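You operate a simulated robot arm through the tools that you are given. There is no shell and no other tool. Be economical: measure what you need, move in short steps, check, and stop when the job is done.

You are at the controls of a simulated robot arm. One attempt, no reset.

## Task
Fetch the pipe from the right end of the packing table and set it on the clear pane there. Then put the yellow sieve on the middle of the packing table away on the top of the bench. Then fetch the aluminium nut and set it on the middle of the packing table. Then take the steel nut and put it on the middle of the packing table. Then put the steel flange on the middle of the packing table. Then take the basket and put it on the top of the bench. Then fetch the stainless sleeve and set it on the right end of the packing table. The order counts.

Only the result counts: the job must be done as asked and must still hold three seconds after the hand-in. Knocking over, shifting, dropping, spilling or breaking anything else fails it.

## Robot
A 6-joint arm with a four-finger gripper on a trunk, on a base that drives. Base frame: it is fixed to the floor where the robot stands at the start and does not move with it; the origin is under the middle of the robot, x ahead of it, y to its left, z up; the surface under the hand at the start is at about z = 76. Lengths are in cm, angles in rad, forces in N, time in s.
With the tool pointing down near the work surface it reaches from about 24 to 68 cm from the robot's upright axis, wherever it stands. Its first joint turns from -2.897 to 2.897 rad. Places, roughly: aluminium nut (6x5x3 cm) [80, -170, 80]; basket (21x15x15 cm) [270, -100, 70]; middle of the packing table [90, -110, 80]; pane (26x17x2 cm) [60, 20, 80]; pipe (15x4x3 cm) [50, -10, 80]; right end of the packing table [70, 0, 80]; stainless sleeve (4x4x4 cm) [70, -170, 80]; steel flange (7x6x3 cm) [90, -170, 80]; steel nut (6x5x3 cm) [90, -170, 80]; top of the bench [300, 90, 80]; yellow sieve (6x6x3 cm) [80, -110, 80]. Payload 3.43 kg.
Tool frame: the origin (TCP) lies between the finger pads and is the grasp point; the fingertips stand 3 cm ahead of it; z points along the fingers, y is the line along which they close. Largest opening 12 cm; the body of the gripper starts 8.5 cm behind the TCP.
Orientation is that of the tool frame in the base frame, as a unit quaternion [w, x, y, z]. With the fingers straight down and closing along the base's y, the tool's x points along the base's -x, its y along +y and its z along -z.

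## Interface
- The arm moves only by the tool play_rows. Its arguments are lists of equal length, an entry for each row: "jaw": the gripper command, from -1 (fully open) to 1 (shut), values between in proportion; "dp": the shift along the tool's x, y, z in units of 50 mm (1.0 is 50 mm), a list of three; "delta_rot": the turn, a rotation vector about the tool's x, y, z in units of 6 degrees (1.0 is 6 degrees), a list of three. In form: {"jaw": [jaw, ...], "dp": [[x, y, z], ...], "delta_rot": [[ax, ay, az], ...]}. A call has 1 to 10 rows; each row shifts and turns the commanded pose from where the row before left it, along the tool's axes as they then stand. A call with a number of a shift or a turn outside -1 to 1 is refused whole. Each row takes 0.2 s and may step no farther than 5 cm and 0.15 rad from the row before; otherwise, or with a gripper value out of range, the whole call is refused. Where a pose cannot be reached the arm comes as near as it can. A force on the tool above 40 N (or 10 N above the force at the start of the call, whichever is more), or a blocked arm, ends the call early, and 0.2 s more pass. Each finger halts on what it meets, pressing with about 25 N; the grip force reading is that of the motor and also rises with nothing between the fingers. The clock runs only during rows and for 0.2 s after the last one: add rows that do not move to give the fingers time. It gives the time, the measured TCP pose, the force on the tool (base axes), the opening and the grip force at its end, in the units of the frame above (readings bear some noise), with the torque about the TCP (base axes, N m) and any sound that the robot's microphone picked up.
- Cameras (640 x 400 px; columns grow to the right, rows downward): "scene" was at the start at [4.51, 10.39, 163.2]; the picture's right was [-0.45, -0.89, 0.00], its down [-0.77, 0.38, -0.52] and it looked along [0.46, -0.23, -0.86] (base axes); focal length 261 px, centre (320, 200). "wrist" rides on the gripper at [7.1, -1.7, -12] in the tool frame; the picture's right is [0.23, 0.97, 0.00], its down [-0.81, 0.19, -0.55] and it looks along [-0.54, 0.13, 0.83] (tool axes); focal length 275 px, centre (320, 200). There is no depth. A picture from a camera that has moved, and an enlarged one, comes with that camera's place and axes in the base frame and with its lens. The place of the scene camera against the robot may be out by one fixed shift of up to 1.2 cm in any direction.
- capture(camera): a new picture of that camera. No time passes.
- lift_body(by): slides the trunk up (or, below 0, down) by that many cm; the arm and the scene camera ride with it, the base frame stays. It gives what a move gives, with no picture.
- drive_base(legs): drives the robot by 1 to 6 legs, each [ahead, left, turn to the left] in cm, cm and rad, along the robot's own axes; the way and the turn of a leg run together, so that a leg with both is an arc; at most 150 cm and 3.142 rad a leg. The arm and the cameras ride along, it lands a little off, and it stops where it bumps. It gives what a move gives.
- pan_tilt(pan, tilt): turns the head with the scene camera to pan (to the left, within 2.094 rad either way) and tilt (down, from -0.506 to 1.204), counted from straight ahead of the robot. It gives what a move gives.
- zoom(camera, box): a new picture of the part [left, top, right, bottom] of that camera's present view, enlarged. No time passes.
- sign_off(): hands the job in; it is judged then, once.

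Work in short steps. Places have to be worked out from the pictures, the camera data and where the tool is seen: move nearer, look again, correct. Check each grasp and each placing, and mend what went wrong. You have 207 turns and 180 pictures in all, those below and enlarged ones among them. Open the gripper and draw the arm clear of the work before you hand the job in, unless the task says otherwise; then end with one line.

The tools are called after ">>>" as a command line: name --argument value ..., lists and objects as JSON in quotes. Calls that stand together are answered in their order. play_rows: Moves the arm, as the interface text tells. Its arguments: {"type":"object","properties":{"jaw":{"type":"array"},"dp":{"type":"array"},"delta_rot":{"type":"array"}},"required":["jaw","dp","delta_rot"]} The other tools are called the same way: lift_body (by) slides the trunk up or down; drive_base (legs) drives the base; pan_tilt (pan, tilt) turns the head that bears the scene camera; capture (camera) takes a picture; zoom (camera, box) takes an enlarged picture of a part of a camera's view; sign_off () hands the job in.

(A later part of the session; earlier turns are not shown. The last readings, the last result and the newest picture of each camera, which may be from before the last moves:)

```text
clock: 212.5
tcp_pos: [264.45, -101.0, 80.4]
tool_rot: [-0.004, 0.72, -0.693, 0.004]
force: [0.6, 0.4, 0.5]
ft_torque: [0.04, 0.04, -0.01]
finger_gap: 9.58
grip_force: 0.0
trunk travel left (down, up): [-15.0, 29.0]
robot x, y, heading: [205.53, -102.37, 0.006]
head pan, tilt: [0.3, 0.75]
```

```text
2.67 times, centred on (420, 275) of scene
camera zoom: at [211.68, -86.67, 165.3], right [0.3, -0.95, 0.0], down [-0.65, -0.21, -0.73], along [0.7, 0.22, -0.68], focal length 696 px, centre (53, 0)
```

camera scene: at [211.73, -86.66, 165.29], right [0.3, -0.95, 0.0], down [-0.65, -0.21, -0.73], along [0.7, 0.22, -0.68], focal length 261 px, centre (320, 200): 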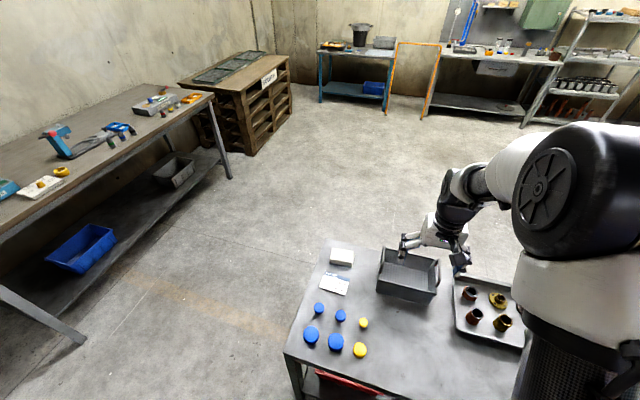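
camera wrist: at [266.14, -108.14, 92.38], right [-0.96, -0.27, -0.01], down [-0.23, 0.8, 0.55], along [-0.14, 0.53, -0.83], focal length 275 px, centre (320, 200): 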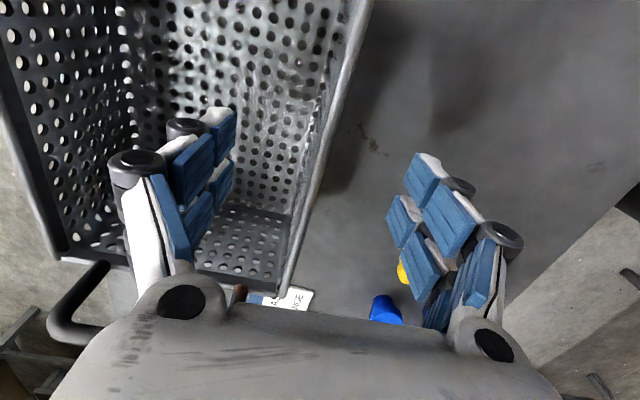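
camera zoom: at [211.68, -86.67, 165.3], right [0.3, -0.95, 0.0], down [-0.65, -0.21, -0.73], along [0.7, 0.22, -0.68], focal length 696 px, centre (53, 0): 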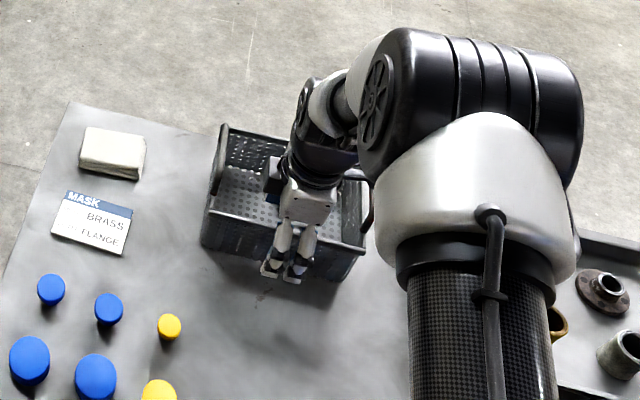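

Straddling the wall. Lower 3 cm more and close.

>>> play_rows --jaw '[-0.6, -0.6, 0, 0.5, 1, 1, 1, 1, 1, 1]' --dp '[[0, 0, 0.4], [0, 0, 0.25], [0, 0, 0], [0, 0, 0], [0, 0, 0], [0, 0, 0], [0, 0, 0], [0, 0, 0], [0, 0, 0], [0, 0, 0]]' --delta_rot '[[0, 0, 0], [0, 0, 0], [0, 0, 0], [0, 0, 0], [0, 0, 0], [0, 0, 0], [0, 0, 0], [0, 0, 0], [0, 0, 0], [0, 0, 0]]'

>>> capture --camera "wrist"

```text
clock: 214.7
tcp_pos: [264.39, -101.08, 77.1]
tool_rot: [-0.005, 0.72, -0.694, 0.004]
force: [0.2, -1.6, 0.7]
ft_torque: [0.17, -0.03, -0.45]
finger_gap: 0.58
grip_force: 25.0
trunk travel left (down, up): [-15.0, 29.0]
robot x, y, heading: [205.76, -102.59, 0.006]
head pan, tilt: [0.3, 0.75]
```

```text
90 pictures are left
camera wrist: at [266.18, -108.15, 89.17], right [-0.96, -0.27, -0.01], down [-0.23, 0.8, 0.55], along [-0.14, 0.53, -0.83], focal length 275 px, centre (320, 200)
```

wrist: 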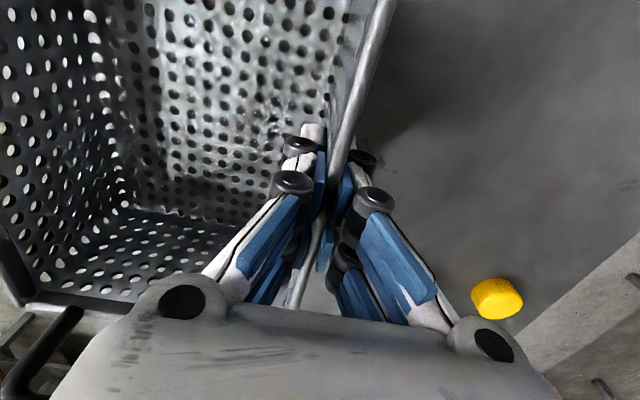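

Wall gripped (gap 0.58). Test lift.

>>> play_rows --jaw '[1, 1, 1, 1]' --dp '[[0, 0, -0.2], [0, 0, -0.3], [0, 0, -0.4], [0, 0, 0]]' --delta_rot '[[0, 0, 0], [0, 0, 0], [0, 0, 0], [0, 0, 0]]'

>>> capture --camera "wrist"

>>> capture --camera "scene"

```text
clock: 215.7
tcp_pos: [264.36, -101.15, 81.7]
tool_rot: [-0.003, 0.721, -0.693, 0.003]
force: [0.3, 0.0, -7.9]
ft_torque: [-0.01, 0.62, 0.02]
finger_gap: 0.6
grip_force: 24.9
trunk travel left (down, up): [-15.0, 29.0]
robot x, y, heading: [205.33, -102.39, 0.006]
head pan, tilt: [0.3, 0.75]
```

```text
89 pictures are left
camera wrist: at [266.2, -108.15, 93.69], right [-0.96, -0.27, -0.01], down [-0.23, 0.8, 0.55], along [-0.14, 0.53, -0.83], focal length 275 px, centre (320, 200)
```

wrist: 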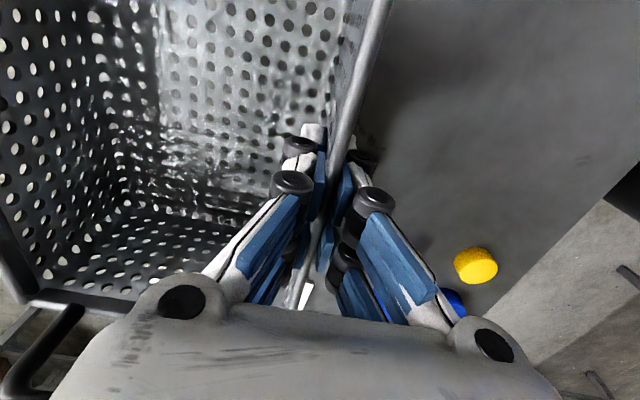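

```text
88 pictures are left
camera scene: at [211.8, -86.66, 165.29], right [0.3, -0.95, 0.0], down [-0.65, -0.21, -0.73], along [0.7, 0.22, -0.68], focal length 261 px, centre (320, 200)
```

scene: 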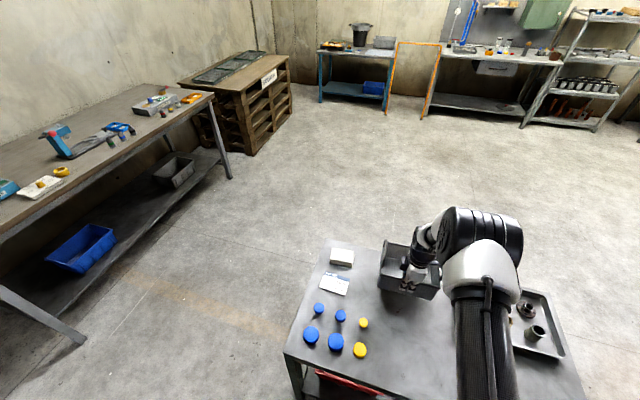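

Holds well (≈0.7 kg, no tilt). Lift high, retract, and raise the trunk.

>>> play_rows --jaw '[1, 1, 1, 1, 1, 1, 1, 1, 1, 1]' --dp '[[0, 0, -0.5], [0, 0, -0.6], [0, 0, -0.6], [0, 0, -0.6], [0, 0, -0.6], [0, 0, -0.6], [0, 0, -0.6], [0, 0, -0.6], [0, 0.5, 0], [0, 0.6, 0]]' --delta_rot '[[0, 0, 0], [0, 0, 0], [0, 0, 0], [0, 0, 0], [0, 0, 0], [0, 0, 0], [0, 0, 0], [0, 0, 0], [0, 0, 0], [0, 0, 0]]'

>>> play_rows --jaw '[1, 1, 1]' --dp '[[0, 0.6, 0], [0, 0.6, 0], [0, 0.6, 0]]' --delta_rot '[[0, 0, 0], [0, 0, 0], [0, 0, 0]]'

>>> lift_body --by 16

>>> capture --camera "wrist"

```text
clock: 217.9
tcp_pos: [258.52, -101.57, 105.16]
tool_rot: [-0.003, 0.721, -0.693, 0.005]
force: [0.3, 0.2, -8.2]
ft_torque: [-0.02, 0.58, 0.01]
finger_gap: 0.6
grip_force: 24.8
trunk travel left (down, up): [-15.0, 29.0]
robot x, y, heading: [205.46, -102.52, 0.006]
head pan, tilt: [0.3, 0.75]
```

```text
clock: 218.7
tcp_pos: [249.6, -101.92, 105.23]
tool_rot: [-0.004, 0.72, -0.694, 0.003]
force: [-0.4, -0.3, -8.4]
ft_torque: [-0.01, 0.6, -0.04]
finger_gap: 0.61
grip_force: 25.0
trunk travel left (down, up): [-15.0, 29.0]
robot x, y, heading: [205.66, -102.2, 0.009]
head pan, tilt: [0.3, 0.75]
```

```text
clock: 220.5
tcp_pos: [249.69, -101.91, 121.16]
tool_rot: [-0.003, 0.72, -0.694, 0.003]
force: [-0.9, -0.3, -7.5]
ft_torque: [-0.01, 0.61, 0.01]
finger_gap: 0.59
grip_force: 25.2
trunk travel left (down, up): [-31.0, 13.0]
robot x, y, heading: [205.5, -102.46, 0.008]
head pan, tilt: [0.3, 0.75]
```

```text
87 pictures are left
camera wrist: at [251.46, -108.95, 133.21], right [-0.96, -0.27, -0.01], down [-0.23, 0.8, 0.55], along [-0.14, 0.53, -0.83], focal length 275 px, centre (320, 200)
```

wrist: 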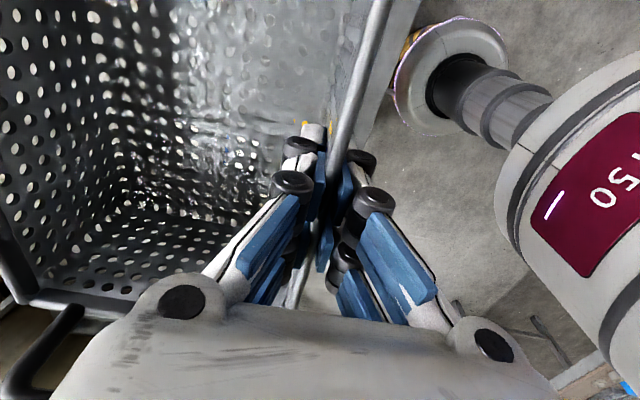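

Driving to the bench with the basket held high.

>>> drive_base --legs '[[-15, 0, 0], [0, 105, 0], [0, 0, 1.562], [0, -77, 0]]'

>>> pan_tilt --pan 0.3 --tilt 0.85

>>> capture --camera "scene"

>>> capture --camera "wrist"

```text
clock: 234.6
tcp_pos: [268.83, 47.65, 121.2]
tool_rot: [-0.004, 1.0, 0.007, 0.0]
force: [0.4, -0.9, -7.8]
ft_torque: [-0.62, 0.04, 0.0]
finger_gap: 0.6
grip_force: 25.3
trunk travel left (down, up): [-31.0, 13.0]
robot x, y, heading: [268.29, 3.15, 1.548]
head pan, tilt: [0.3, 0.75]
```

```text
clock: 235.3
tcp_pos: [268.83, 47.54, 121.23]
tool_rot: [-0.006, 1.0, 0.007, 0.0]
force: [-0.7, 0.3, -8.3]
ft_torque: [-0.57, 0.01, 0.03]
finger_gap: 0.6
grip_force: 25.4
trunk travel left (down, up): [-31.0, 13.0]
robot x, y, heading: [268.61, 3.49, 1.555]
head pan, tilt: [0.3, 0.85]
```

```text
86 pictures are left
camera scene: at [252.56, 8.63, 180.49], right [0.96, 0.28, 0.0], down [0.21, -0.72, -0.66], along [-0.18, 0.63, -0.75], focal length 261 px, centre (320, 200)
```

scene: 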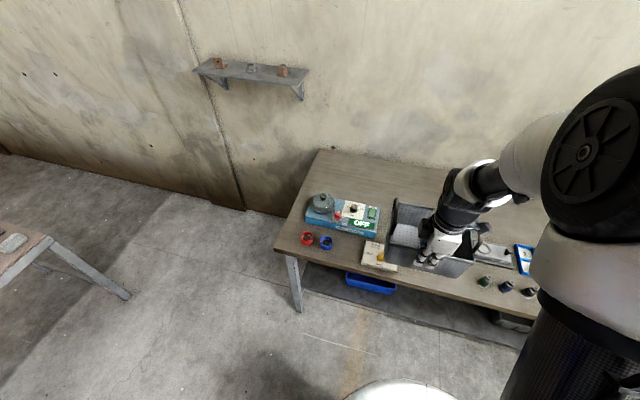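

```text
85 pictures are left
camera wrist: at [275.81, 49.26, 133.21], right [0.24, -0.97, -0.01], down [-0.81, -0.21, 0.55], along [-0.54, -0.13, -0.83], focal length 275 px, centre (320, 200)
```

wrist: 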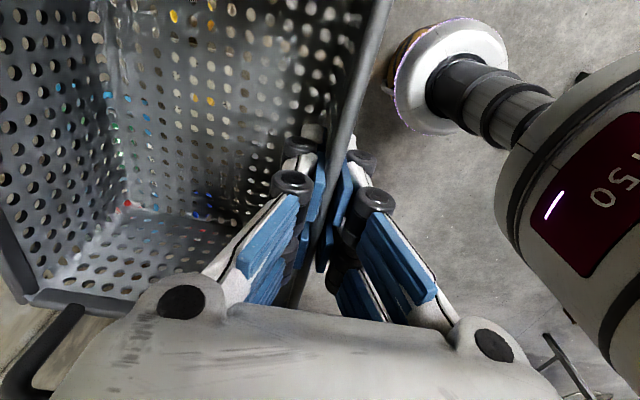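

Rotate the tool +90° so the basket's long side runs along y.

>>> play_rows --jaw '[1, 1, 1, 1, 1, 1, 1, 1, 1, 1]' --dp '[[0, 0, 0], [0, 0, 0], [0, 0, 0], [0, 0, 0], [0, 0, 0], [0, 0, 0], [0, 0, 0], [0, 0, 0], [0, 0, 0], [0, 0, 0]]' --delta_rot '[[0, 0, 0.7], [0, 0, 0.9], [0, 0, 0.9], [0, 0, 0.9], [0, 0, 0.9], [0, 0, 0.9], [0, 0, 0.9], [0, 0, 0.9], [0, 0, 0.9], [0, 0, 0.9]]'

>>> play_rows --jaw '[1, 1, 1, 1, 1, 1, 1]' --dp '[[0, 0, 0], [0, 0, 0], [0, 0, 0], [0, 0, 0], [0, 0, 0], [0, 0, 0], [0, 0, 0]]' --delta_rot '[[0, 0, 0.9], [0, 0, 0.9], [0, 0, 0.9], [0, 0, 0.9], [0, 0, 0.9], [0, 0, 0.9], [0, 0, 0.8]]'

>>> capture --camera "scene"

>>> capture --camera "wrist"

```text
clock: 237.5
tcp_pos: [268.65, 47.71, 121.22]
tool_rot: [-0.003, 0.898, -0.439, -0.002]
force: [-0.5, 0.0, -8.7]
ft_torque: [-0.37, 0.44, -0.01]
finger_gap: 0.6
grip_force: 25.5
trunk travel left (down, up): [-31.0, 13.0]
robot x, y, heading: [268.18, 3.3, 1.555]
head pan, tilt: [0.3, 0.85]
```

```text
clock: 239.1
tcp_pos: [268.7, 47.54, 121.19]
tool_rot: [-0.003, 0.711, -0.703, -0.003]
force: [-0.5, -0.6, -8.9]
ft_torque: [0.04, 0.61, -0.04]
finger_gap: 0.61
grip_force: 25.0
trunk travel left (down, up): [-31.0, 13.0]
robot x, y, heading: [268.19, 3.35, 1.55]
head pan, tilt: [0.3, 0.85]
```

```text
84 pictures are left
camera scene: at [252.58, 8.62, 180.49], right [0.96, 0.28, 0.0], down [0.21, -0.72, -0.66], along [-0.18, 0.63, -0.75], focal length 261 px, centre (320, 200)
```

scene: 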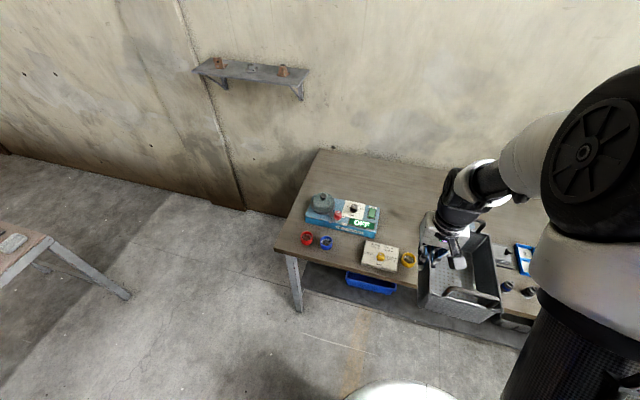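

```text
83 pictures are left
camera wrist: at [270.46, 40.37, 133.13], right [-0.97, -0.24, 0.0], down [-0.2, 0.8, 0.56], along [-0.13, 0.54, -0.83], focal length 275 px, centre (320, 200)
```

wrist: 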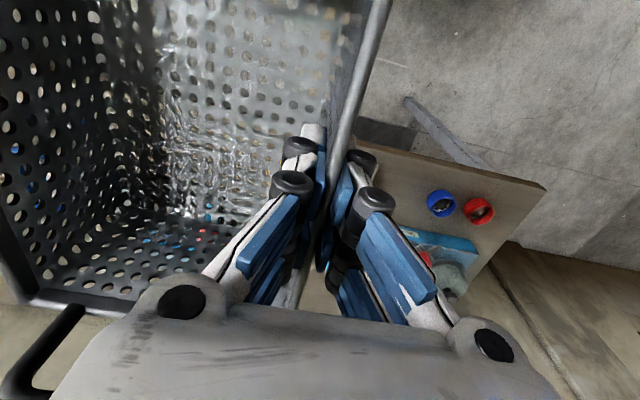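

The sieve spot is confirmed at [272.5,67]. I'll drive forward ~20 cm, then reach to TCP [264,88] with the basket above everything.

>>> drive_base --legs '[[20.5, 0, 0.02]]'

>>> capture --camera "scene"

```text
clock: 240.7
tcp_pos: [267.88, 68.13, 121.15]
tool_rot: [-0.004, 0.719, -0.695, -0.003]
force: [0.2, 1.1, -8.0]
ft_torque: [-0.01, 0.62, 0.03]
finger_gap: 0.59
grip_force: 25.3
trunk travel left (down, up): [-31.0, 13.0]
robot x, y, heading: [268.69, 24.22, 1.574]
head pan, tilt: [0.3, 0.85]
```

```text
82 pictures are left
camera scene: at [252.61, 28.88, 180.49], right [0.95, 0.3, 0.0], down [0.22, -0.72, -0.66], along [-0.2, 0.63, -0.75], focal length 261 px, centre (320, 200)
```

scene: 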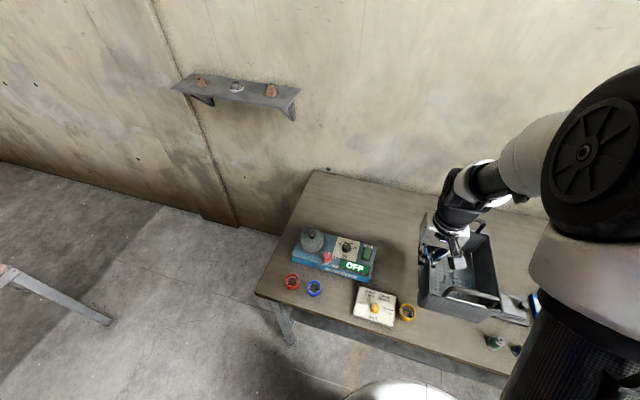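

>>> play_rows --jaw '[1, 1, 1, 1, 1, 1]' --dp '[[-0.6, 0.1, 0], [-0.7, 0.11, 0], [-0.7, 0.11, 0], [-0.7, 0.11, 0], [-0.7, 0.11, 0], [-0.6, 0.1, 0]]' --delta_rot '[[0, 0, 0], [0, 0, 0], [0, 0, 0], [0, 0, 0], [0, 0, 0], [0, 0, 0]]'

>>> pan_tilt --pan -0.1 --tilt 0.95

>>> capture --camera "scene"

>>> capture --camera "wrist"

```text
clock: 242.1
tcp_pos: [264.25, 88.01, 121.16]
tool_rot: [-0.002, 0.719, -0.695, -0.002]
force: [0.7, 0.3, -8.6]
ft_torque: [-0.06, 0.63, 0.0]
finger_gap: 0.6
grip_force: 24.4
trunk travel left (down, up): [-31.0, 13.0]
robot x, y, heading: [268.53, 24.01, 1.571]
head pan, tilt: [0.3, 0.85]
```

```text
clock: 243.0
tcp_pos: [264.42, 87.89, 121.29]
tool_rot: [-0.003, 0.719, -0.695, -0.004]
force: [0.1, -0.2, -8.7]
ft_torque: [0.0, 0.57, 0.02]
finger_gap: 0.62
grip_force: 25.0
trunk travel left (down, up): [-31.0, 13.0]
robot x, y, heading: [268.79, 23.92, 1.576]
head pan, tilt: [-0.099, 0.949]
```

```text
81 pictures are left
camera scene: at [255.62, 28.62, 179.74], right [1.0, -0.1, 0.0], down [-0.08, -0.81, -0.58], along [0.06, 0.58, -0.81], focal length 261 px, centre (320, 200)
```

scene: 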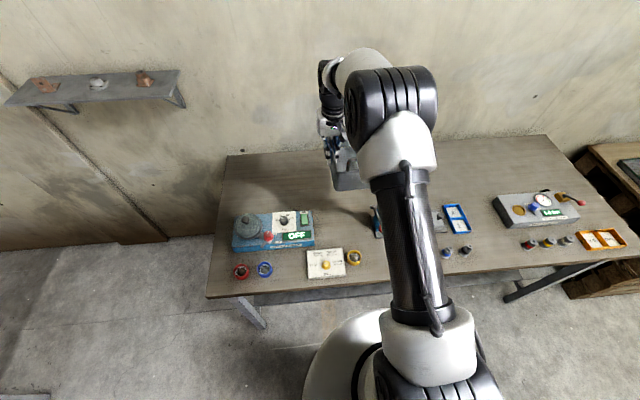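

```text
80 pictures are left
camera wrist: at [266.25, 80.77, 133.31], right [-0.96, -0.26, 0.0], down [-0.22, 0.8, 0.56], along [-0.15, 0.54, -0.83], focal length 275 px, centre (320, 200)
```

wrist: 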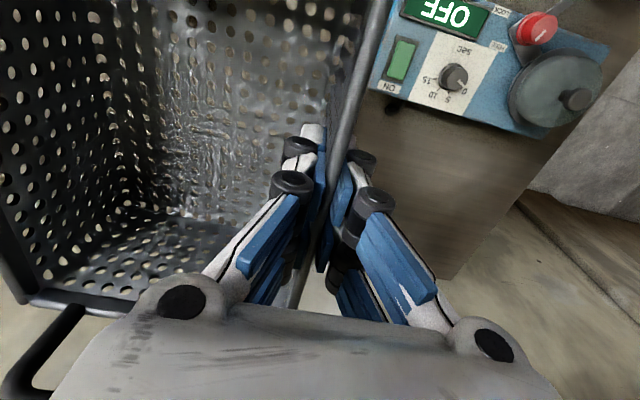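

>>> zoom --camera "scene" --box '[300, 120, 440, 280]'

```text
2.50 times, centred on (370, 200) of scene
camera zoom: at [255.62, 28.62, 179.74], right [1.0, -0.1, 0.0], down [-0.08, -0.81, -0.58], along [0.06, 0.58, -0.81], focal length 652 px, centre (195, 200)
```

zoom: 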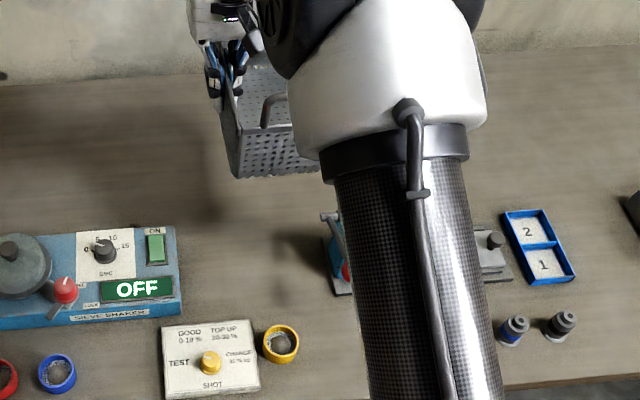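

The lever rod end of the press reaches x≈279, so I'll shift the basket left/back: TCP [261,90], then lower.

>>> play_rows --jaw '[1, 1, 1, 1, 1]' --dp '[[-0.2, 0.32, 0], [-0.22, 0.33, 0], [0, 0, 0.6], [0, 0, 0.6], [0, 0, 0.6]]' --delta_rot '[[0, 0, 0], [0, 0, 0], [0, 0, 0], [0, 0, 0], [0, 0, 0]]'

>>> zoom --camera "scene" --box '[300, 120, 440, 280]'

>>> capture --camera "wrist"

```text
clock: 244.2
tcp_pos: [260.75, 90.11, 112.38]
tool_rot: [-0.004, 0.719, -0.695, -0.004]
force: [0.0, 1.3, -7.7]
ft_torque: [0.0, 0.59, 0.03]
finger_gap: 0.6
grip_force: 25.0
trunk travel left (down, up): [-31.0, 13.0]
robot x, y, heading: [268.44, 23.8, 1.576]
head pan, tilt: [-0.099, 0.949]
```

```text
2.50 times, centred on (370, 200) of scene
camera zoom: at [255.65, 28.7, 179.73], right [1.0, -0.1, 0.0], down [-0.08, -0.81, -0.58], along [0.06, 0.58, -0.81], focal length 652 px, centre (195, 200)
```

zoom: 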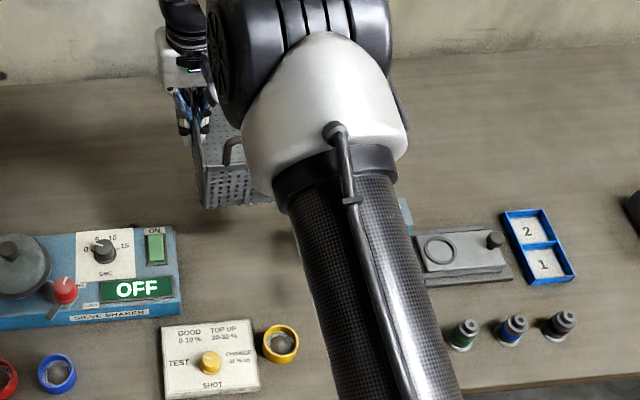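

```text
77 pictures are left
camera wrist: at [262.66, 82.91, 124.26], right [-0.96, -0.26, 0.0], down [-0.22, 0.8, 0.56], along [-0.15, 0.54, -0.83], focal length 275 px, centre (320, 200)
```

wrist: 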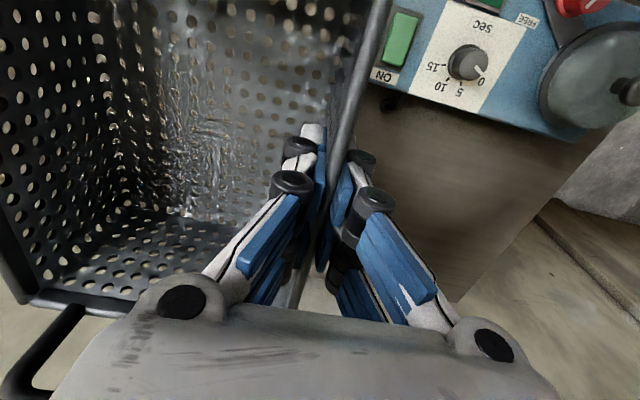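

Clear on both sides. Lowering further.

>>> play_rows --jaw '[1, 1, 1, 1]' --dp '[[0, 0, 0.6], [0, 0, 0.6], [0, 0, 0.6], [0, 0, 0]]' --delta_rot '[[0, 0, 0], [0, 0, 0], [0, 0, 0], [0, 0, 0]]'

>>> capture --camera "wrist"

>>> play_rows --jaw '[1, 1, 1, 1]' --dp '[[0, 0, 0.5], [0, 0, 0.3], [0, 0, 0.2], [0, 0, 0]]' --delta_rot '[[0, 0, 0], [0, 0, 0], [0, 0, 0], [0, 0, 0]]'

```text
clock: 245.2
tcp_pos: [260.88, 89.95, 103.18]
tool_rot: [-0.004, 0.719, -0.695, -0.004]
force: [-0.1, -1.1, -8.9]
ft_torque: [-0.01, 0.61, 0.0]
finger_gap: 0.6
grip_force: 25.3
trunk travel left (down, up): [-31.0, 13.0]
robot x, y, heading: [268.74, 23.58, 1.572]
head pan, tilt: [-0.099, 0.949]
```

```text
76 pictures are left
camera wrist: at [262.72, 82.85, 115.21], right [-0.96, -0.26, 0.0], down [-0.22, 0.8, 0.56], along [-0.15, 0.54, -0.83], focal length 275 px, centre (320, 200)
```

wrist: 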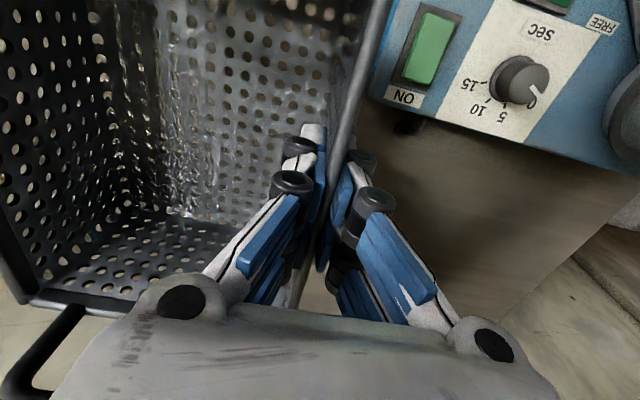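

```text
clock: 246.2
tcp_pos: [260.86, 89.99, 98.25]
tool_rot: [-0.003, 0.72, -0.694, -0.003]
force: [0.5, -1.1, -8.6]
ft_torque: [0.04, 0.6, -0.01]
finger_gap: 0.59
grip_force: 25.2
trunk travel left (down, up): [-31.0, 13.0]
robot x, y, heading: [268.45, 24.16, 1.573]
head pan, tilt: [-0.099, 0.949]
```

>>> play_rows --jaw '[1, 1, 1]' --dp '[[0, 0, 0.15], [0, 0, 0.1], [0, 0, 0]]' --delta_rot '[[0, 0, 0], [0, 0, 0], [0, 0, 0]]'

>>> play_rows --jaw '[1, 1]' --dp '[[0, 0, 0.09], [0, 0, 0]]' --delta_rot '[[0, 0, 0], [0, 0, 0]]'

>>> play_rows --jaw '[1, 1]' --dp '[[0, 0, 0.06], [0, 0, 0]]' --delta_rot '[[0, 0, 0], [0, 0, 0]]'

```text
clock: 247.0
tcp_pos: [260.74, 90.08, 97.2]
tool_rot: [-0.003, 0.72, -0.694, -0.004]
force: [0.0, -0.9, -8.2]
ft_torque: [-0.03, 0.61, 0.03]
finger_gap: 0.59
grip_force: 25.1
trunk travel left (down, up): [-31.0, 13.0]
robot x, y, heading: [268.6, 23.73, 1.574]
head pan, tilt: [-0.099, 0.949]
```

```text
clock: 247.6
tcp_pos: [260.78, 90.09, 96.7]
tool_rot: [-0.003, 0.72, -0.694, -0.003]
force: [1.0, 0.9, -8.1]
ft_torque: [0.0, 0.64, 0.01]
finger_gap: 0.61
grip_force: 25.0
trunk travel left (down, up): [-31.0, 13.0]
robot x, y, heading: [268.46, 23.82, 1.578]
head pan, tilt: [-0.099, 0.949]
```

```text
clock: 248.2
tcp_pos: [260.72, 90.07, 96.29]
tool_rot: [-0.003, 0.719, -0.695, -0.003]
force: [0.9, 0.0, -7.3]
ft_torque: [-0.02, 0.57, -0.03]
finger_gap: 0.62
grip_force: 24.7
trunk travel left (down, up): [-31.0, 13.0]
robot x, y, heading: [268.4, 23.83, 1.575]
head pan, tilt: [-0.099, 0.949]
```

>>> play_rows --jaw '[1, 1]' --dp '[[0, 0, 0.06], [0, 0, 0]]' --delta_rot '[[0, 0, 0], [0, 0, 0]]'

>>> play_rows --jaw '[1, 1]' --dp '[[0, 0, 0.05], [0, 0, 0]]' --delta_rot '[[0, 0, 0], [0, 0, 0]]'

>>> capture --camera "scene"

```text
clock: 248.8
tcp_pos: [260.59, 90.09, 95.91]
tool_rot: [-0.003, 0.719, -0.695, -0.003]
force: [1.2, 0.0, -7.8]
ft_torque: [-0.01, 0.6, -0.02]
finger_gap: 0.61
grip_force: 24.9
trunk travel left (down, up): [-31.0, 13.0]
robot x, y, heading: [268.32, 23.94, 1.576]
head pan, tilt: [-0.099, 0.949]
```

```text
clock: 249.4
tcp_pos: [260.79, 90.09, 95.75]
tool_rot: [-0.003, 0.719, -0.695, -0.003]
force: [0.6, 0.0, -7.6]
ft_torque: [0.0, 0.58, 0.0]
finger_gap: 0.58
grip_force: 25.2
trunk travel left (down, up): [-31.0, 13.0]
robot x, y, heading: [268.53, 24.0, 1.572]
head pan, tilt: [-0.099, 0.949]
```

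```text
75 pictures are left
camera scene: at [255.64, 28.59, 179.74], right [1.0, -0.1, 0.0], down [-0.08, -0.81, -0.58], along [0.06, 0.58, -0.81], focal length 261 px, centre (320, 200)
```

scene: 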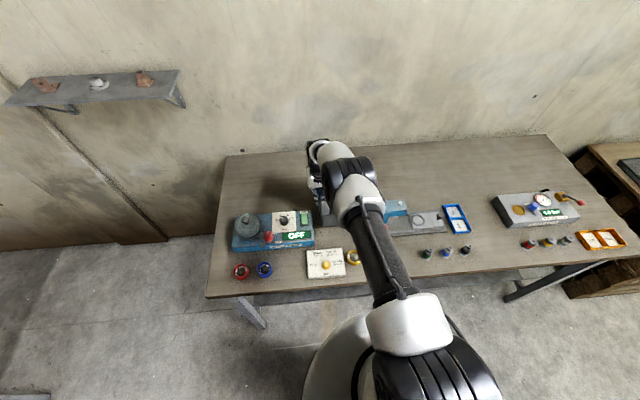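

>>> play_rows --jaw '[1, 1]' --dp '[[0, 0, 0.05], [0, 0, 0]]' --delta_rot '[[0, 0, 0], [0, 0, 0]]'

>>> play_rows --jaw '[1, 1]' --dp '[[0, 0, 0.05], [0, 0, 0]]' --delta_rot '[[0, 0, 0], [0, 0, 0]]'

>>> play_rows --jaw '[1, 1]' --dp '[[0, 0, 0.05], [0, 0, 0]]' --delta_rot '[[0, 0, 0], [0, 0, 0]]'

```text
clock: 250.0
tcp_pos: [260.62, 90.13, 95.56]
tool_rot: [-0.003, 0.72, -0.694, -0.003]
force: [-0.2, -0.1, -8.3]
ft_torque: [-0.07, 0.61, 0.02]
finger_gap: 0.63
grip_force: 24.7
trunk travel left (down, up): [-31.0, 13.0]
robot x, y, heading: [268.58, 23.71, 1.576]
head pan, tilt: [-0.099, 0.949]
```

```text
clock: 250.6
tcp_pos: [260.67, 90.04, 95.28]
tool_rot: [-0.003, 0.719, -0.695, -0.003]
force: [-1.0, 1.0, -8.7]
ft_torque: [-0.04, 0.57, 0.02]
finger_gap: 0.59
grip_force: 24.8
trunk travel left (down, up): [-31.0, 13.0]
robot x, y, heading: [268.5, 24.28, 1.575]
head pan, tilt: [-0.099, 0.949]
```

```text
clock: 251.2
tcp_pos: [260.71, 90.09, 95.16]
tool_rot: [-0.004, 0.719, -0.695, -0.003]
force: [-0.4, 0.5, -7.8]
ft_torque: [0.0, 0.59, 0.03]
finger_gap: 0.62
grip_force: 24.8
trunk travel left (down, up): [-31.0, 13.0]
robot x, y, heading: [268.58, 23.84, 1.573]
head pan, tilt: [-0.099, 0.949]
```

>>> play_rows --jaw '[1, 1]' --dp '[[0, 0, 0.06], [0, 0, 0]]' --delta_rot '[[0, 0, 0], [0, 0, 0]]'

>>> play_rows --jaw '[1, 1]' --dp '[[0, 0, 0.06], [0, 0, 0]]' --delta_rot '[[0, 0, 0], [0, 0, 0]]'

>>> capture --camera "wrist"

```text
clock: 251.8
tcp_pos: [260.65, 90.13, 94.77]
tool_rot: [-0.004, 0.719, -0.695, -0.004]
force: [-0.2, 0.7, -8.1]
ft_torque: [-0.02, 0.59, -0.02]
finger_gap: 0.63
grip_force: 25.6
trunk travel left (down, up): [-31.0, 13.0]
robot x, y, heading: [268.59, 23.76, 1.576]
head pan, tilt: [-0.099, 0.949]
```

```text
clock: 252.4
tcp_pos: [260.7, 90.13, 94.45]
tool_rot: [-0.003, 0.72, -0.694, -0.004]
force: [-1.0, 0.3, -8.1]
ft_torque: [-0.02, 0.62, 0.02]
finger_gap: 0.61
grip_force: 24.8
trunk travel left (down, up): [-31.0, 13.0]
robot x, y, heading: [268.7, 24.04, 1.58]
head pan, tilt: [-0.099, 0.949]
```

```text
74 pictures are left
camera wrist: at [262.59, 83.01, 106.4], right [-0.96, -0.26, 0.0], down [-0.22, 0.8, 0.56], along [-0.15, 0.54, -0.83], focal length 275 px, centre (320, 200)
```

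wrist: 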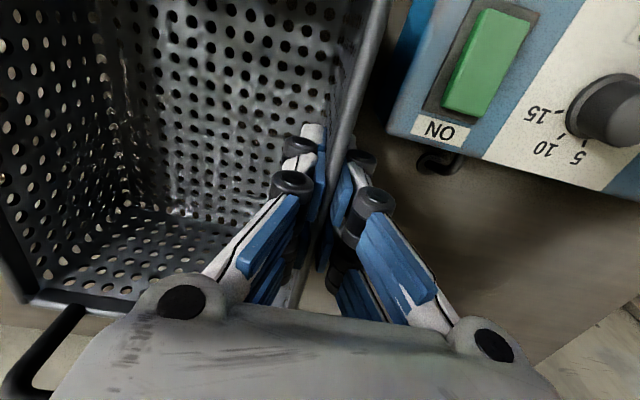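

>>> play_rows --jaw '[1, 1]' --dp '[[0, 0, 0.06], [0, 0, 0]]' --delta_rot '[[0, 0, 0], [0, 0, 0]]'

>>> play_rows --jaw '[1, 1]' --dp '[[0, 0, 0.06], [0, 0, 0]]' --delta_rot '[[0, 0, 0], [0, 0, 0]]'

>>> play_rows --jaw '[1, 1]' --dp '[[0, 0, 0.06], [0, 0, 0]]' --delta_rot '[[0, 0, 0], [0, 0, 0]]'

```text
clock: 253.0
tcp_pos: [260.8, 90.14, 94.11]
tool_rot: [-0.003, 0.719, -0.695, -0.003]
force: [0.8, 0.3, -8.3]
ft_torque: [0.01, 0.61, -0.01]
finger_gap: 0.59
grip_force: 25.4
trunk travel left (down, up): [-31.0, 13.0]
robot x, y, heading: [268.21, 23.82, 1.577]
head pan, tilt: [-0.099, 0.949]
```

```text
clock: 253.6
tcp_pos: [260.69, 90.23, 93.82]
tool_rot: [-0.003, 0.72, -0.694, -0.003]
force: [0.3, 0.3, -7.7]
ft_torque: [-0.01, 0.58, 0.02]
finger_gap: 0.59
grip_force: 24.8
trunk travel left (down, up): [-31.0, 13.0]
robot x, y, heading: [268.68, 23.29, 1.573]
head pan, tilt: [-0.099, 0.949]
```

```text
clock: 254.2
tcp_pos: [260.68, 90.14, 93.53]
tool_rot: [-0.003, 0.72, -0.694, -0.002]
force: [-0.4, 0.0, -8.6]
ft_torque: [0.02, 0.59, -0.01]
finger_gap: 0.61
grip_force: 24.5
trunk travel left (down, up): [-31.0, 13.0]
robot x, y, heading: [268.37, 23.89, 1.573]
head pan, tilt: [-0.099, 0.949]
```

>>> play_rows --jaw '[1, 1]' --dp '[[0, 0, 0.06], [0, 0, 0]]' --delta_rot '[[0, 0, 0], [0, 0, 0]]'

>>> play_rows --jaw '[1, 1]' --dp '[[0, 0, 0.06], [0, 0, 0]]' --delta_rot '[[0, 0, 0], [0, 0, 0]]'

>>> capture --camera "wrist"

>>> zoom --camera "scene" --box '[220, 130, 420, 280]'

```text
clock: 254.8
tcp_pos: [260.82, 90.2, 93.36]
tool_rot: [-0.003, 0.719, -0.694, -0.004]
force: [-0.2, 0.5, -8.3]
ft_torque: [-0.01, 0.59, -0.03]
finger_gap: 0.58
grip_force: 24.5
trunk travel left (down, up): [-31.0, 13.0]
robot x, y, heading: [268.5, 23.87, 1.575]
head pan, tilt: [-0.099, 0.949]
```

```text
clock: 255.4
tcp_pos: [260.7, 90.19, 92.93]
tool_rot: [-0.003, 0.719, -0.695, -0.003]
force: [-1.4, 0.2, -7.7]
ft_torque: [0.01, 0.66, 0.0]
finger_gap: 0.6
grip_force: 25.1
trunk travel left (down, up): [-31.0, 13.0]
robot x, y, heading: [268.74, 23.59, 1.573]
head pan, tilt: [-0.099, 0.949]
```

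```text
73 pictures are left
camera wrist: at [262.62, 83.0, 104.87], right [-0.96, -0.26, 0.0], down [-0.22, 0.8, 0.56], along [-0.15, 0.54, -0.83], focal length 275 px, centre (320, 200)
```

wrist: 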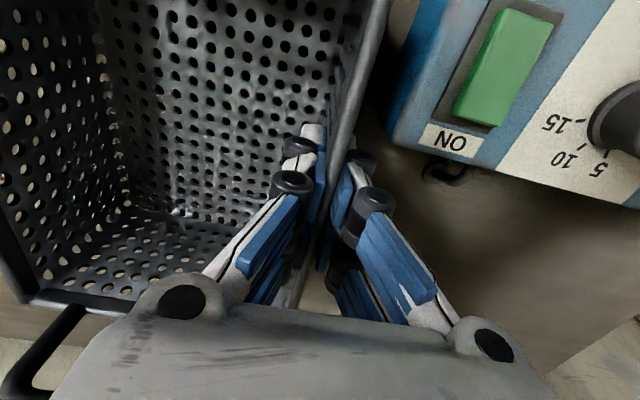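

```text
2.67 times, centred on (320, 205) of scene
camera zoom: at [255.64, 28.59, 179.74], right [1.0, -0.1, 0.0], down [-0.08, -0.81, -0.58], along [0.06, 0.58, -0.81], focal length 696 px, centre (320, 187)
```

zoom: 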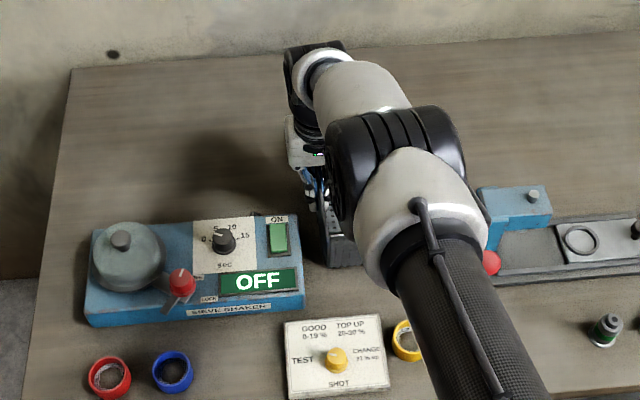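

>>> play_rows --jaw '[1, 1]' --dp '[[0, 0, 0.06], [0, 0, 0]]' --delta_rot '[[0, 0, 0], [0, 0, 0]]'

>>> play_rows --jaw '[1, 1]' --dp '[[0, 0, 0.06], [0, 0, 0]]' --delta_rot '[[0, 0, 0], [0, 0, 0]]'

>>> play_rows --jaw '[1, 1]' --dp '[[0, 0, 0.06], [0, 0, 0]]' --delta_rot '[[0, 0, 0], [0, 0, 0]]'

```text
clock: 256.0
tcp_pos: [260.81, 90.21, 92.51]
tool_rot: [-0.003, 0.72, -0.694, -0.002]
force: [0.1, -0.1, -7.4]
ft_torque: [-0.02, 0.61, -0.01]
finger_gap: 0.6
grip_force: 24.7
trunk travel left (down, up): [-31.0, 13.0]
robot x, y, heading: [268.53, 23.87, 1.573]
head pan, tilt: [-0.099, 0.949]
```

```text
clock: 256.6
tcp_pos: [260.65, 90.21, 92.32]
tool_rot: [-0.003, 0.719, -0.695, -0.004]
force: [-1.5, -0.6, -3.7]
ft_torque: [-0.45, 0.03, -0.15]
finger_gap: 0.63
grip_force: 24.8
trunk travel left (down, up): [-31.0, 13.0]
robot x, y, heading: [268.64, 23.71, 1.571]
head pan, tilt: [-0.099, 0.949]
```

```text
clock: 257.2
tcp_pos: [260.66, 90.23, 92.13]
tool_rot: [-0.004, 0.719, -0.695, -0.004]
force: [-2.2, 2.3, 2.1]
ft_torque: [-0.64, 0.04, -0.09]
finger_gap: 0.6
grip_force: 24.9
trunk travel left (down, up): [-31.0, 13.0]
robot x, y, heading: [268.81, 23.95, 1.577]
head pan, tilt: [-0.099, 0.949]
```

Contact with the bench is starting. A little lower to seat it.

>>> play_rows --jaw '[1, 1]' --dp '[[0, 0, 0.04], [0, 0, 0]]' --delta_rot '[[0, 0, 0], [0, 0, 0]]'

>>> zoom --camera "wrist" --box '[0, 0, 400, 330]'

```text
clock: 257.8
tcp_pos: [260.67, 90.25, 92.11]
tool_rot: [-0.005, 0.72, -0.694, -0.005]
force: [-1.8, 1.4, 16.4]
ft_torque: [-0.47, 0.0, -0.04]
finger_gap: 0.59
grip_force: 25.2
trunk travel left (down, up): [-31.0, 13.0]
robot x, y, heading: [268.78, 24.03, 1.575]
head pan, tilt: [-0.099, 0.949]
```

```text
1.21 times, centred on (200, 165) of wrist
camera zoom: at [262.57, 83.03, 104.07], right [-0.96, -0.26, 0.0], down [-0.22, 0.8, 0.56], along [-0.15, 0.54, -0.83], focal length 334 px, centre (466, 242)
```

zoom: 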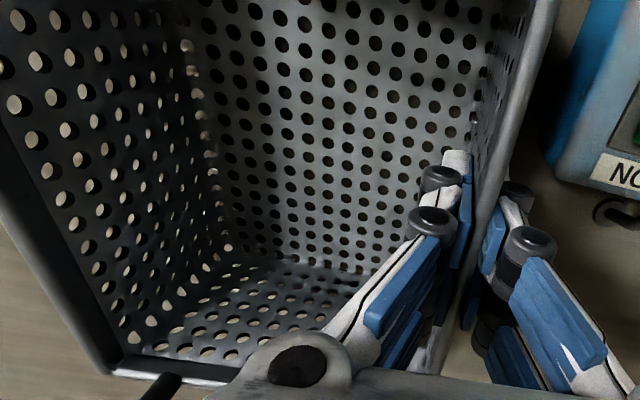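

Seated. Open slightly and rise straight up.

>>> play_rows --jaw '[1, 0.7, 0.6, 0.55, 0.55, 0.55, 0.55, 0.55, 0.55, 0.55]' --dp '[[0, 0, -0.04], [0, 0, 0], [0, 0, 0], [0, 0, 0], [0, 0, -0.2], [0, 0, -0.5], [0, 0, -0.8], [0, 0, -0.9], [0, 0, -0.9], [0, 0, -0.9]]' --delta_rot '[[0, 0, 0], [0, 0, 0], [0, 0, 0], [0, 0, 0], [0, 0, 0], [0, 0, 0], [0, 0, 0], [0, 0, 0], [0, 0, 0], [0, 0, 0]]'

>>> capture --camera "wrist"

>>> capture --camera "scene"

```text
clock: 260.0
tcp_pos: [260.83, 89.76, 113.22]
tool_rot: [-0.003, 0.719, -0.695, -0.003]
force: [-0.5, -0.7, 0.1]
ft_torque: [0.03, 0.0, -0.03]
finger_gap: 2.7
grip_force: 0.1
trunk travel left (down, up): [-31.0, 13.0]
robot x, y, heading: [268.33, 23.94, 1.577]
head pan, tilt: [-0.099, 0.949]
```

```text
70 pictures are left
camera wrist: at [262.78, 82.57, 125.17], right [-0.96, -0.26, 0.0], down [-0.22, 0.8, 0.56], along [-0.15, 0.54, -0.83], focal length 275 px, centre (320, 200)
```

wrist: 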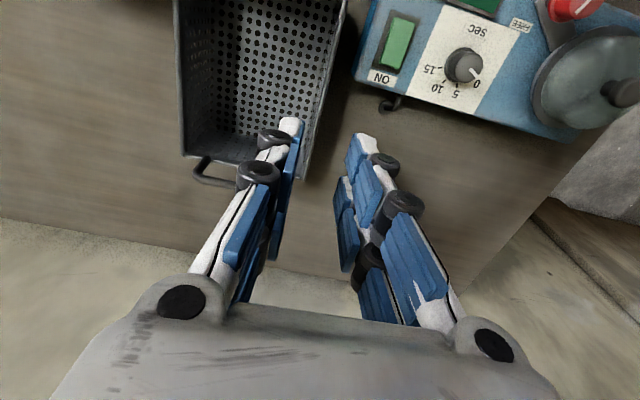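

```text
69 pictures are left
camera scene: at [255.66, 28.37, 179.75], right [1.0, -0.1, 0.0], down [-0.08, -0.81, -0.58], along [0.06, 0.58, -0.81], focal length 261 px, centre (320, 200)
```

scene: 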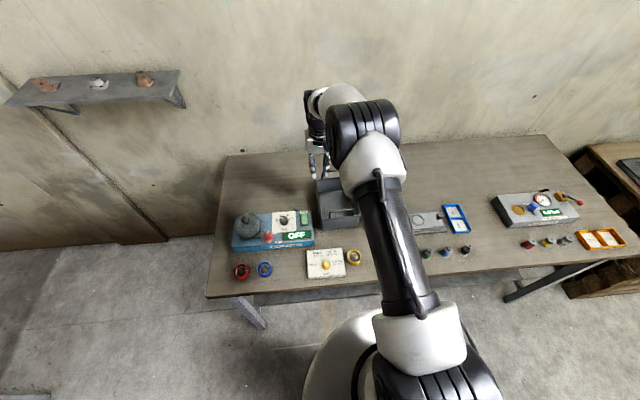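

Basket stands on the bench. Retract the arm upward and back, then return for the stainless sleeve.

>>> play_rows --jaw '[0.55, 0.55, 0.55, 0.55, 0.55, 0.55, 0.55]' --dp '[[0, 0, -0.9], [0, 0, -0.9], [0.9, 0, 0], [0.9, 0, 0], [0.9, 0, 0], [0.9, 0, 0], [0.9, 0, 0]]' --delta_rot '[[0, 0, 0], [0, 0, 0], [0, 0, 0], [0, 0, 0], [0, 0, 0], [0, 0, 0], [0, 0, 0]]'

>>> drive_base --legs '[[-20, 0, 0]]'

>>> pan_tilt --pan 0.2 --tilt 0.85

>>> capture --camera "scene"

```text
clock: 261.6
tcp_pos: [261.4, 67.19, 122.02]
tool_rot: [-0.005, 0.72, -0.694, -0.004]
force: [-0.2, -1.0, 0.2]
ft_torque: [0.05, -0.02, 0.03]
finger_gap: 2.68
grip_force: 0.0
trunk travel left (down, up): [-31.0, 13.0]
robot x, y, heading: [268.49, 24.0, 1.576]
head pan, tilt: [-0.099, 0.949]
```

```text
clock: 263.2
tcp_pos: [261.72, 47.28, 122.13]
tool_rot: [-0.004, 0.719, -0.695, -0.004]
force: [0.6, -0.2, -0.1]
ft_torque: [0.03, 0.0, -0.04]
finger_gap: 2.7
grip_force: 0.1
trunk travel left (down, up): [-31.0, 13.0]
robot x, y, heading: [268.57, 4.07, 1.569]
head pan, tilt: [-0.099, 0.949]
```

```text
clock: 264.0
tcp_pos: [261.57, 47.44, 121.96]
tool_rot: [-0.003, 0.719, -0.695, -0.003]
force: [0.1, -0.2, 0.4]
ft_torque: [0.01, 0.0, -0.01]
finger_gap: 2.72
grip_force: 0.0
trunk travel left (down, up): [-31.0, 13.0]
robot x, y, heading: [268.4, 3.61, 1.573]
head pan, tilt: [0.201, 0.85]
```

```text
68 pictures are left
camera scene: at [253.42, 8.91, 180.49], right [0.98, 0.2, 0.0], down [0.15, -0.74, -0.66], along [-0.13, 0.65, -0.75], focal length 261 px, centre (320, 200)
```

scene: 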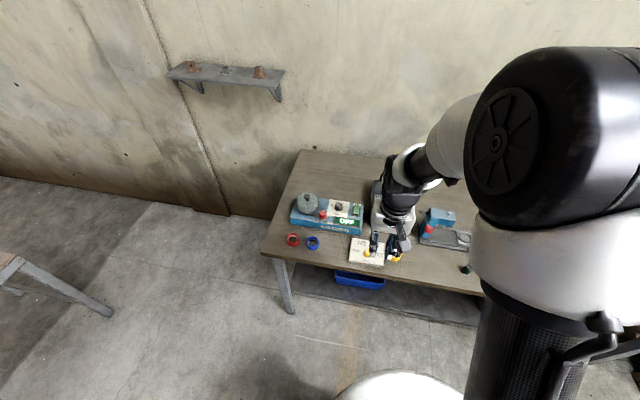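

Bench looks undisturbed. Driving back to the packing table's left end.

>>> drive_base --legs '[[0, 98, 0], [0, 0, 1.568], [0, 78, 0], [0, 72, 0]]'

>>> lift_body --by -16

>>> pan_tilt --pan 0.3 --tilt 1.0

>>> capture --camera "scene"

```text
clock: 280.2
tcp_pos: [124.73, -153.57, 122.01]
tool_rot: [0.0, 1.0, 0.004, -0.005]
force: [-0.2, -0.2, -0.5]
ft_torque: [0.0, -0.01, 0.0]
finger_gap: 2.69
grip_force: 0.2
trunk travel left (down, up): [-31.0, 13.0]
robot x, y, heading: [168.45, -147.87, 3.123]
head pan, tilt: [0.201, 0.85]
```

```text
clock: 282.1
tcp_pos: [124.75, -153.68, 105.98]
tool_rot: [0.0, 1.0, 0.005, -0.005]
force: [0.9, 1.1, 0.5]
ft_torque: [0.01, 0.05, -0.02]
finger_gap: 2.67
grip_force: 0.1
trunk travel left (down, up): [-15.0, 29.0]
robot x, y, heading: [168.36, -147.5, 3.119]
head pan, tilt: [0.201, 0.85]
```

```text
clock: 282.8
tcp_pos: [124.66, -153.49, 106.07]
tool_rot: [0.0, 1.0, 0.004, -0.003]
force: [0.5, -1.0, 0.0]
ft_torque: [-0.01, -0.01, 0.0]
finger_gap: 2.69
grip_force: 0.1
trunk travel left (down, up): [-15.0, 29.0]
robot x, y, heading: [168.45, -147.79, 3.116]
head pan, tilt: [0.3, 1.0]
```

```text
67 pictures are left
camera scene: at [163.81, -164.19, 163.39], right [-0.27, 0.96, 0.0], down [0.81, 0.23, -0.54], along [-0.52, -0.15, -0.84], focal length 261 px, centre (320, 200)
```

scene: 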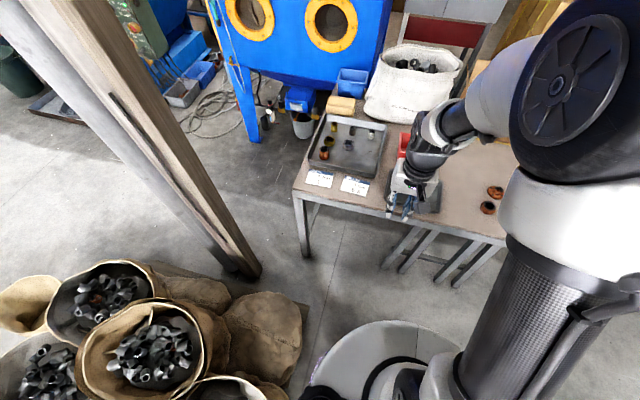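

Now drive forward to x≈134 for reach.

>>> drive_base --legs '[[28, 0, 0.025], [6, 2, 0]]'

>>> capture --camera "wrist"

```text
clock: 285.3
tcp_pos: [91.09, -156.16, 105.92]
tool_rot: [-0.001, 1.0, 0.017, -0.004]
force: [-0.2, 0.0, 0.5]
ft_torque: [0.0, 0.01, -0.02]
finger_gap: 2.69
grip_force: 0.1
trunk travel left (down, up): [-15.0, 29.0]
robot x, y, heading: [134.78, -149.02, -3.141]
head pan, tilt: [0.3, 1.0]
```

```text
66 pictures are left
camera wrist: at [98.26, -154.31, 117.96], right [0.26, -0.97, 0.0], down [-0.8, -0.22, 0.56], along [-0.54, -0.15, -0.83], focal length 275 px, centre (320, 200)
```

wrist: 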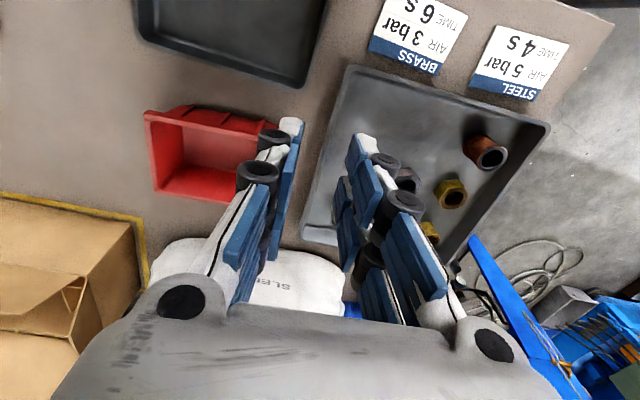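

Adjust a little closer.

>>> drive_base --legs '[[2.5, 4, 0]]'

>>> play_rows --jaw '[0.2, 0, 0, 0, 0]' --dp '[[0, 0.9, 0], [-0.4, 0.8, 0], [-0.6, 0.6, 0], [-0.5, 0.3, 0], [0, 0, 0]]' --delta_rot '[[0, 0, 0], [0, 0, 0], [0, 0, 0], [0, 0, 0], [0, 0, 0]]'

>>> capture --camera "wrist"

```text
clock: 286.2
tcp_pos: [88.76, -160.18, 106.03]
tool_rot: [0.0, 1.0, 0.017, -0.004]
force: [-0.5, -0.9, -0.1]
ft_torque: [0.03, -0.03, 0.0]
finger_gap: 2.68
grip_force: 0.1
trunk travel left (down, up): [-15.0, 29.0]
robot x, y, heading: [132.17, -153.41, -3.144]
head pan, tilt: [0.3, 1.0]
```

```text
clock: 287.4
tcp_pos: [81.72, -173.57, 106.03]
tool_rot: [0.0, 1.0, 0.016, -0.005]
force: [-0.3, 0.3, 0.0]
ft_torque: [0.05, -0.02, -0.03]
finger_gap: 6.02
grip_force: 0.1
trunk travel left (down, up): [-15.0, 29.0]
robot x, y, heading: [132.12, -152.96, -3.14]
head pan, tilt: [0.3, 1.0]
```

```text
65 pictures are left
camera wrist: at [88.91, -171.58, 118.06], right [0.26, -0.97, 0.0], down [-0.8, -0.22, 0.56], along [-0.54, -0.15, -0.83], focal length 275 px, centre (320, 200)
```

wrist: 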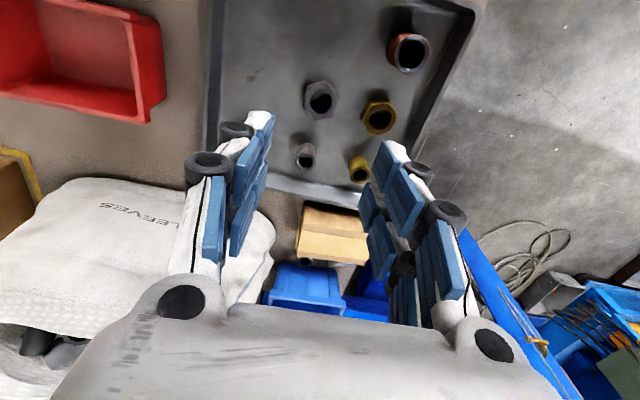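

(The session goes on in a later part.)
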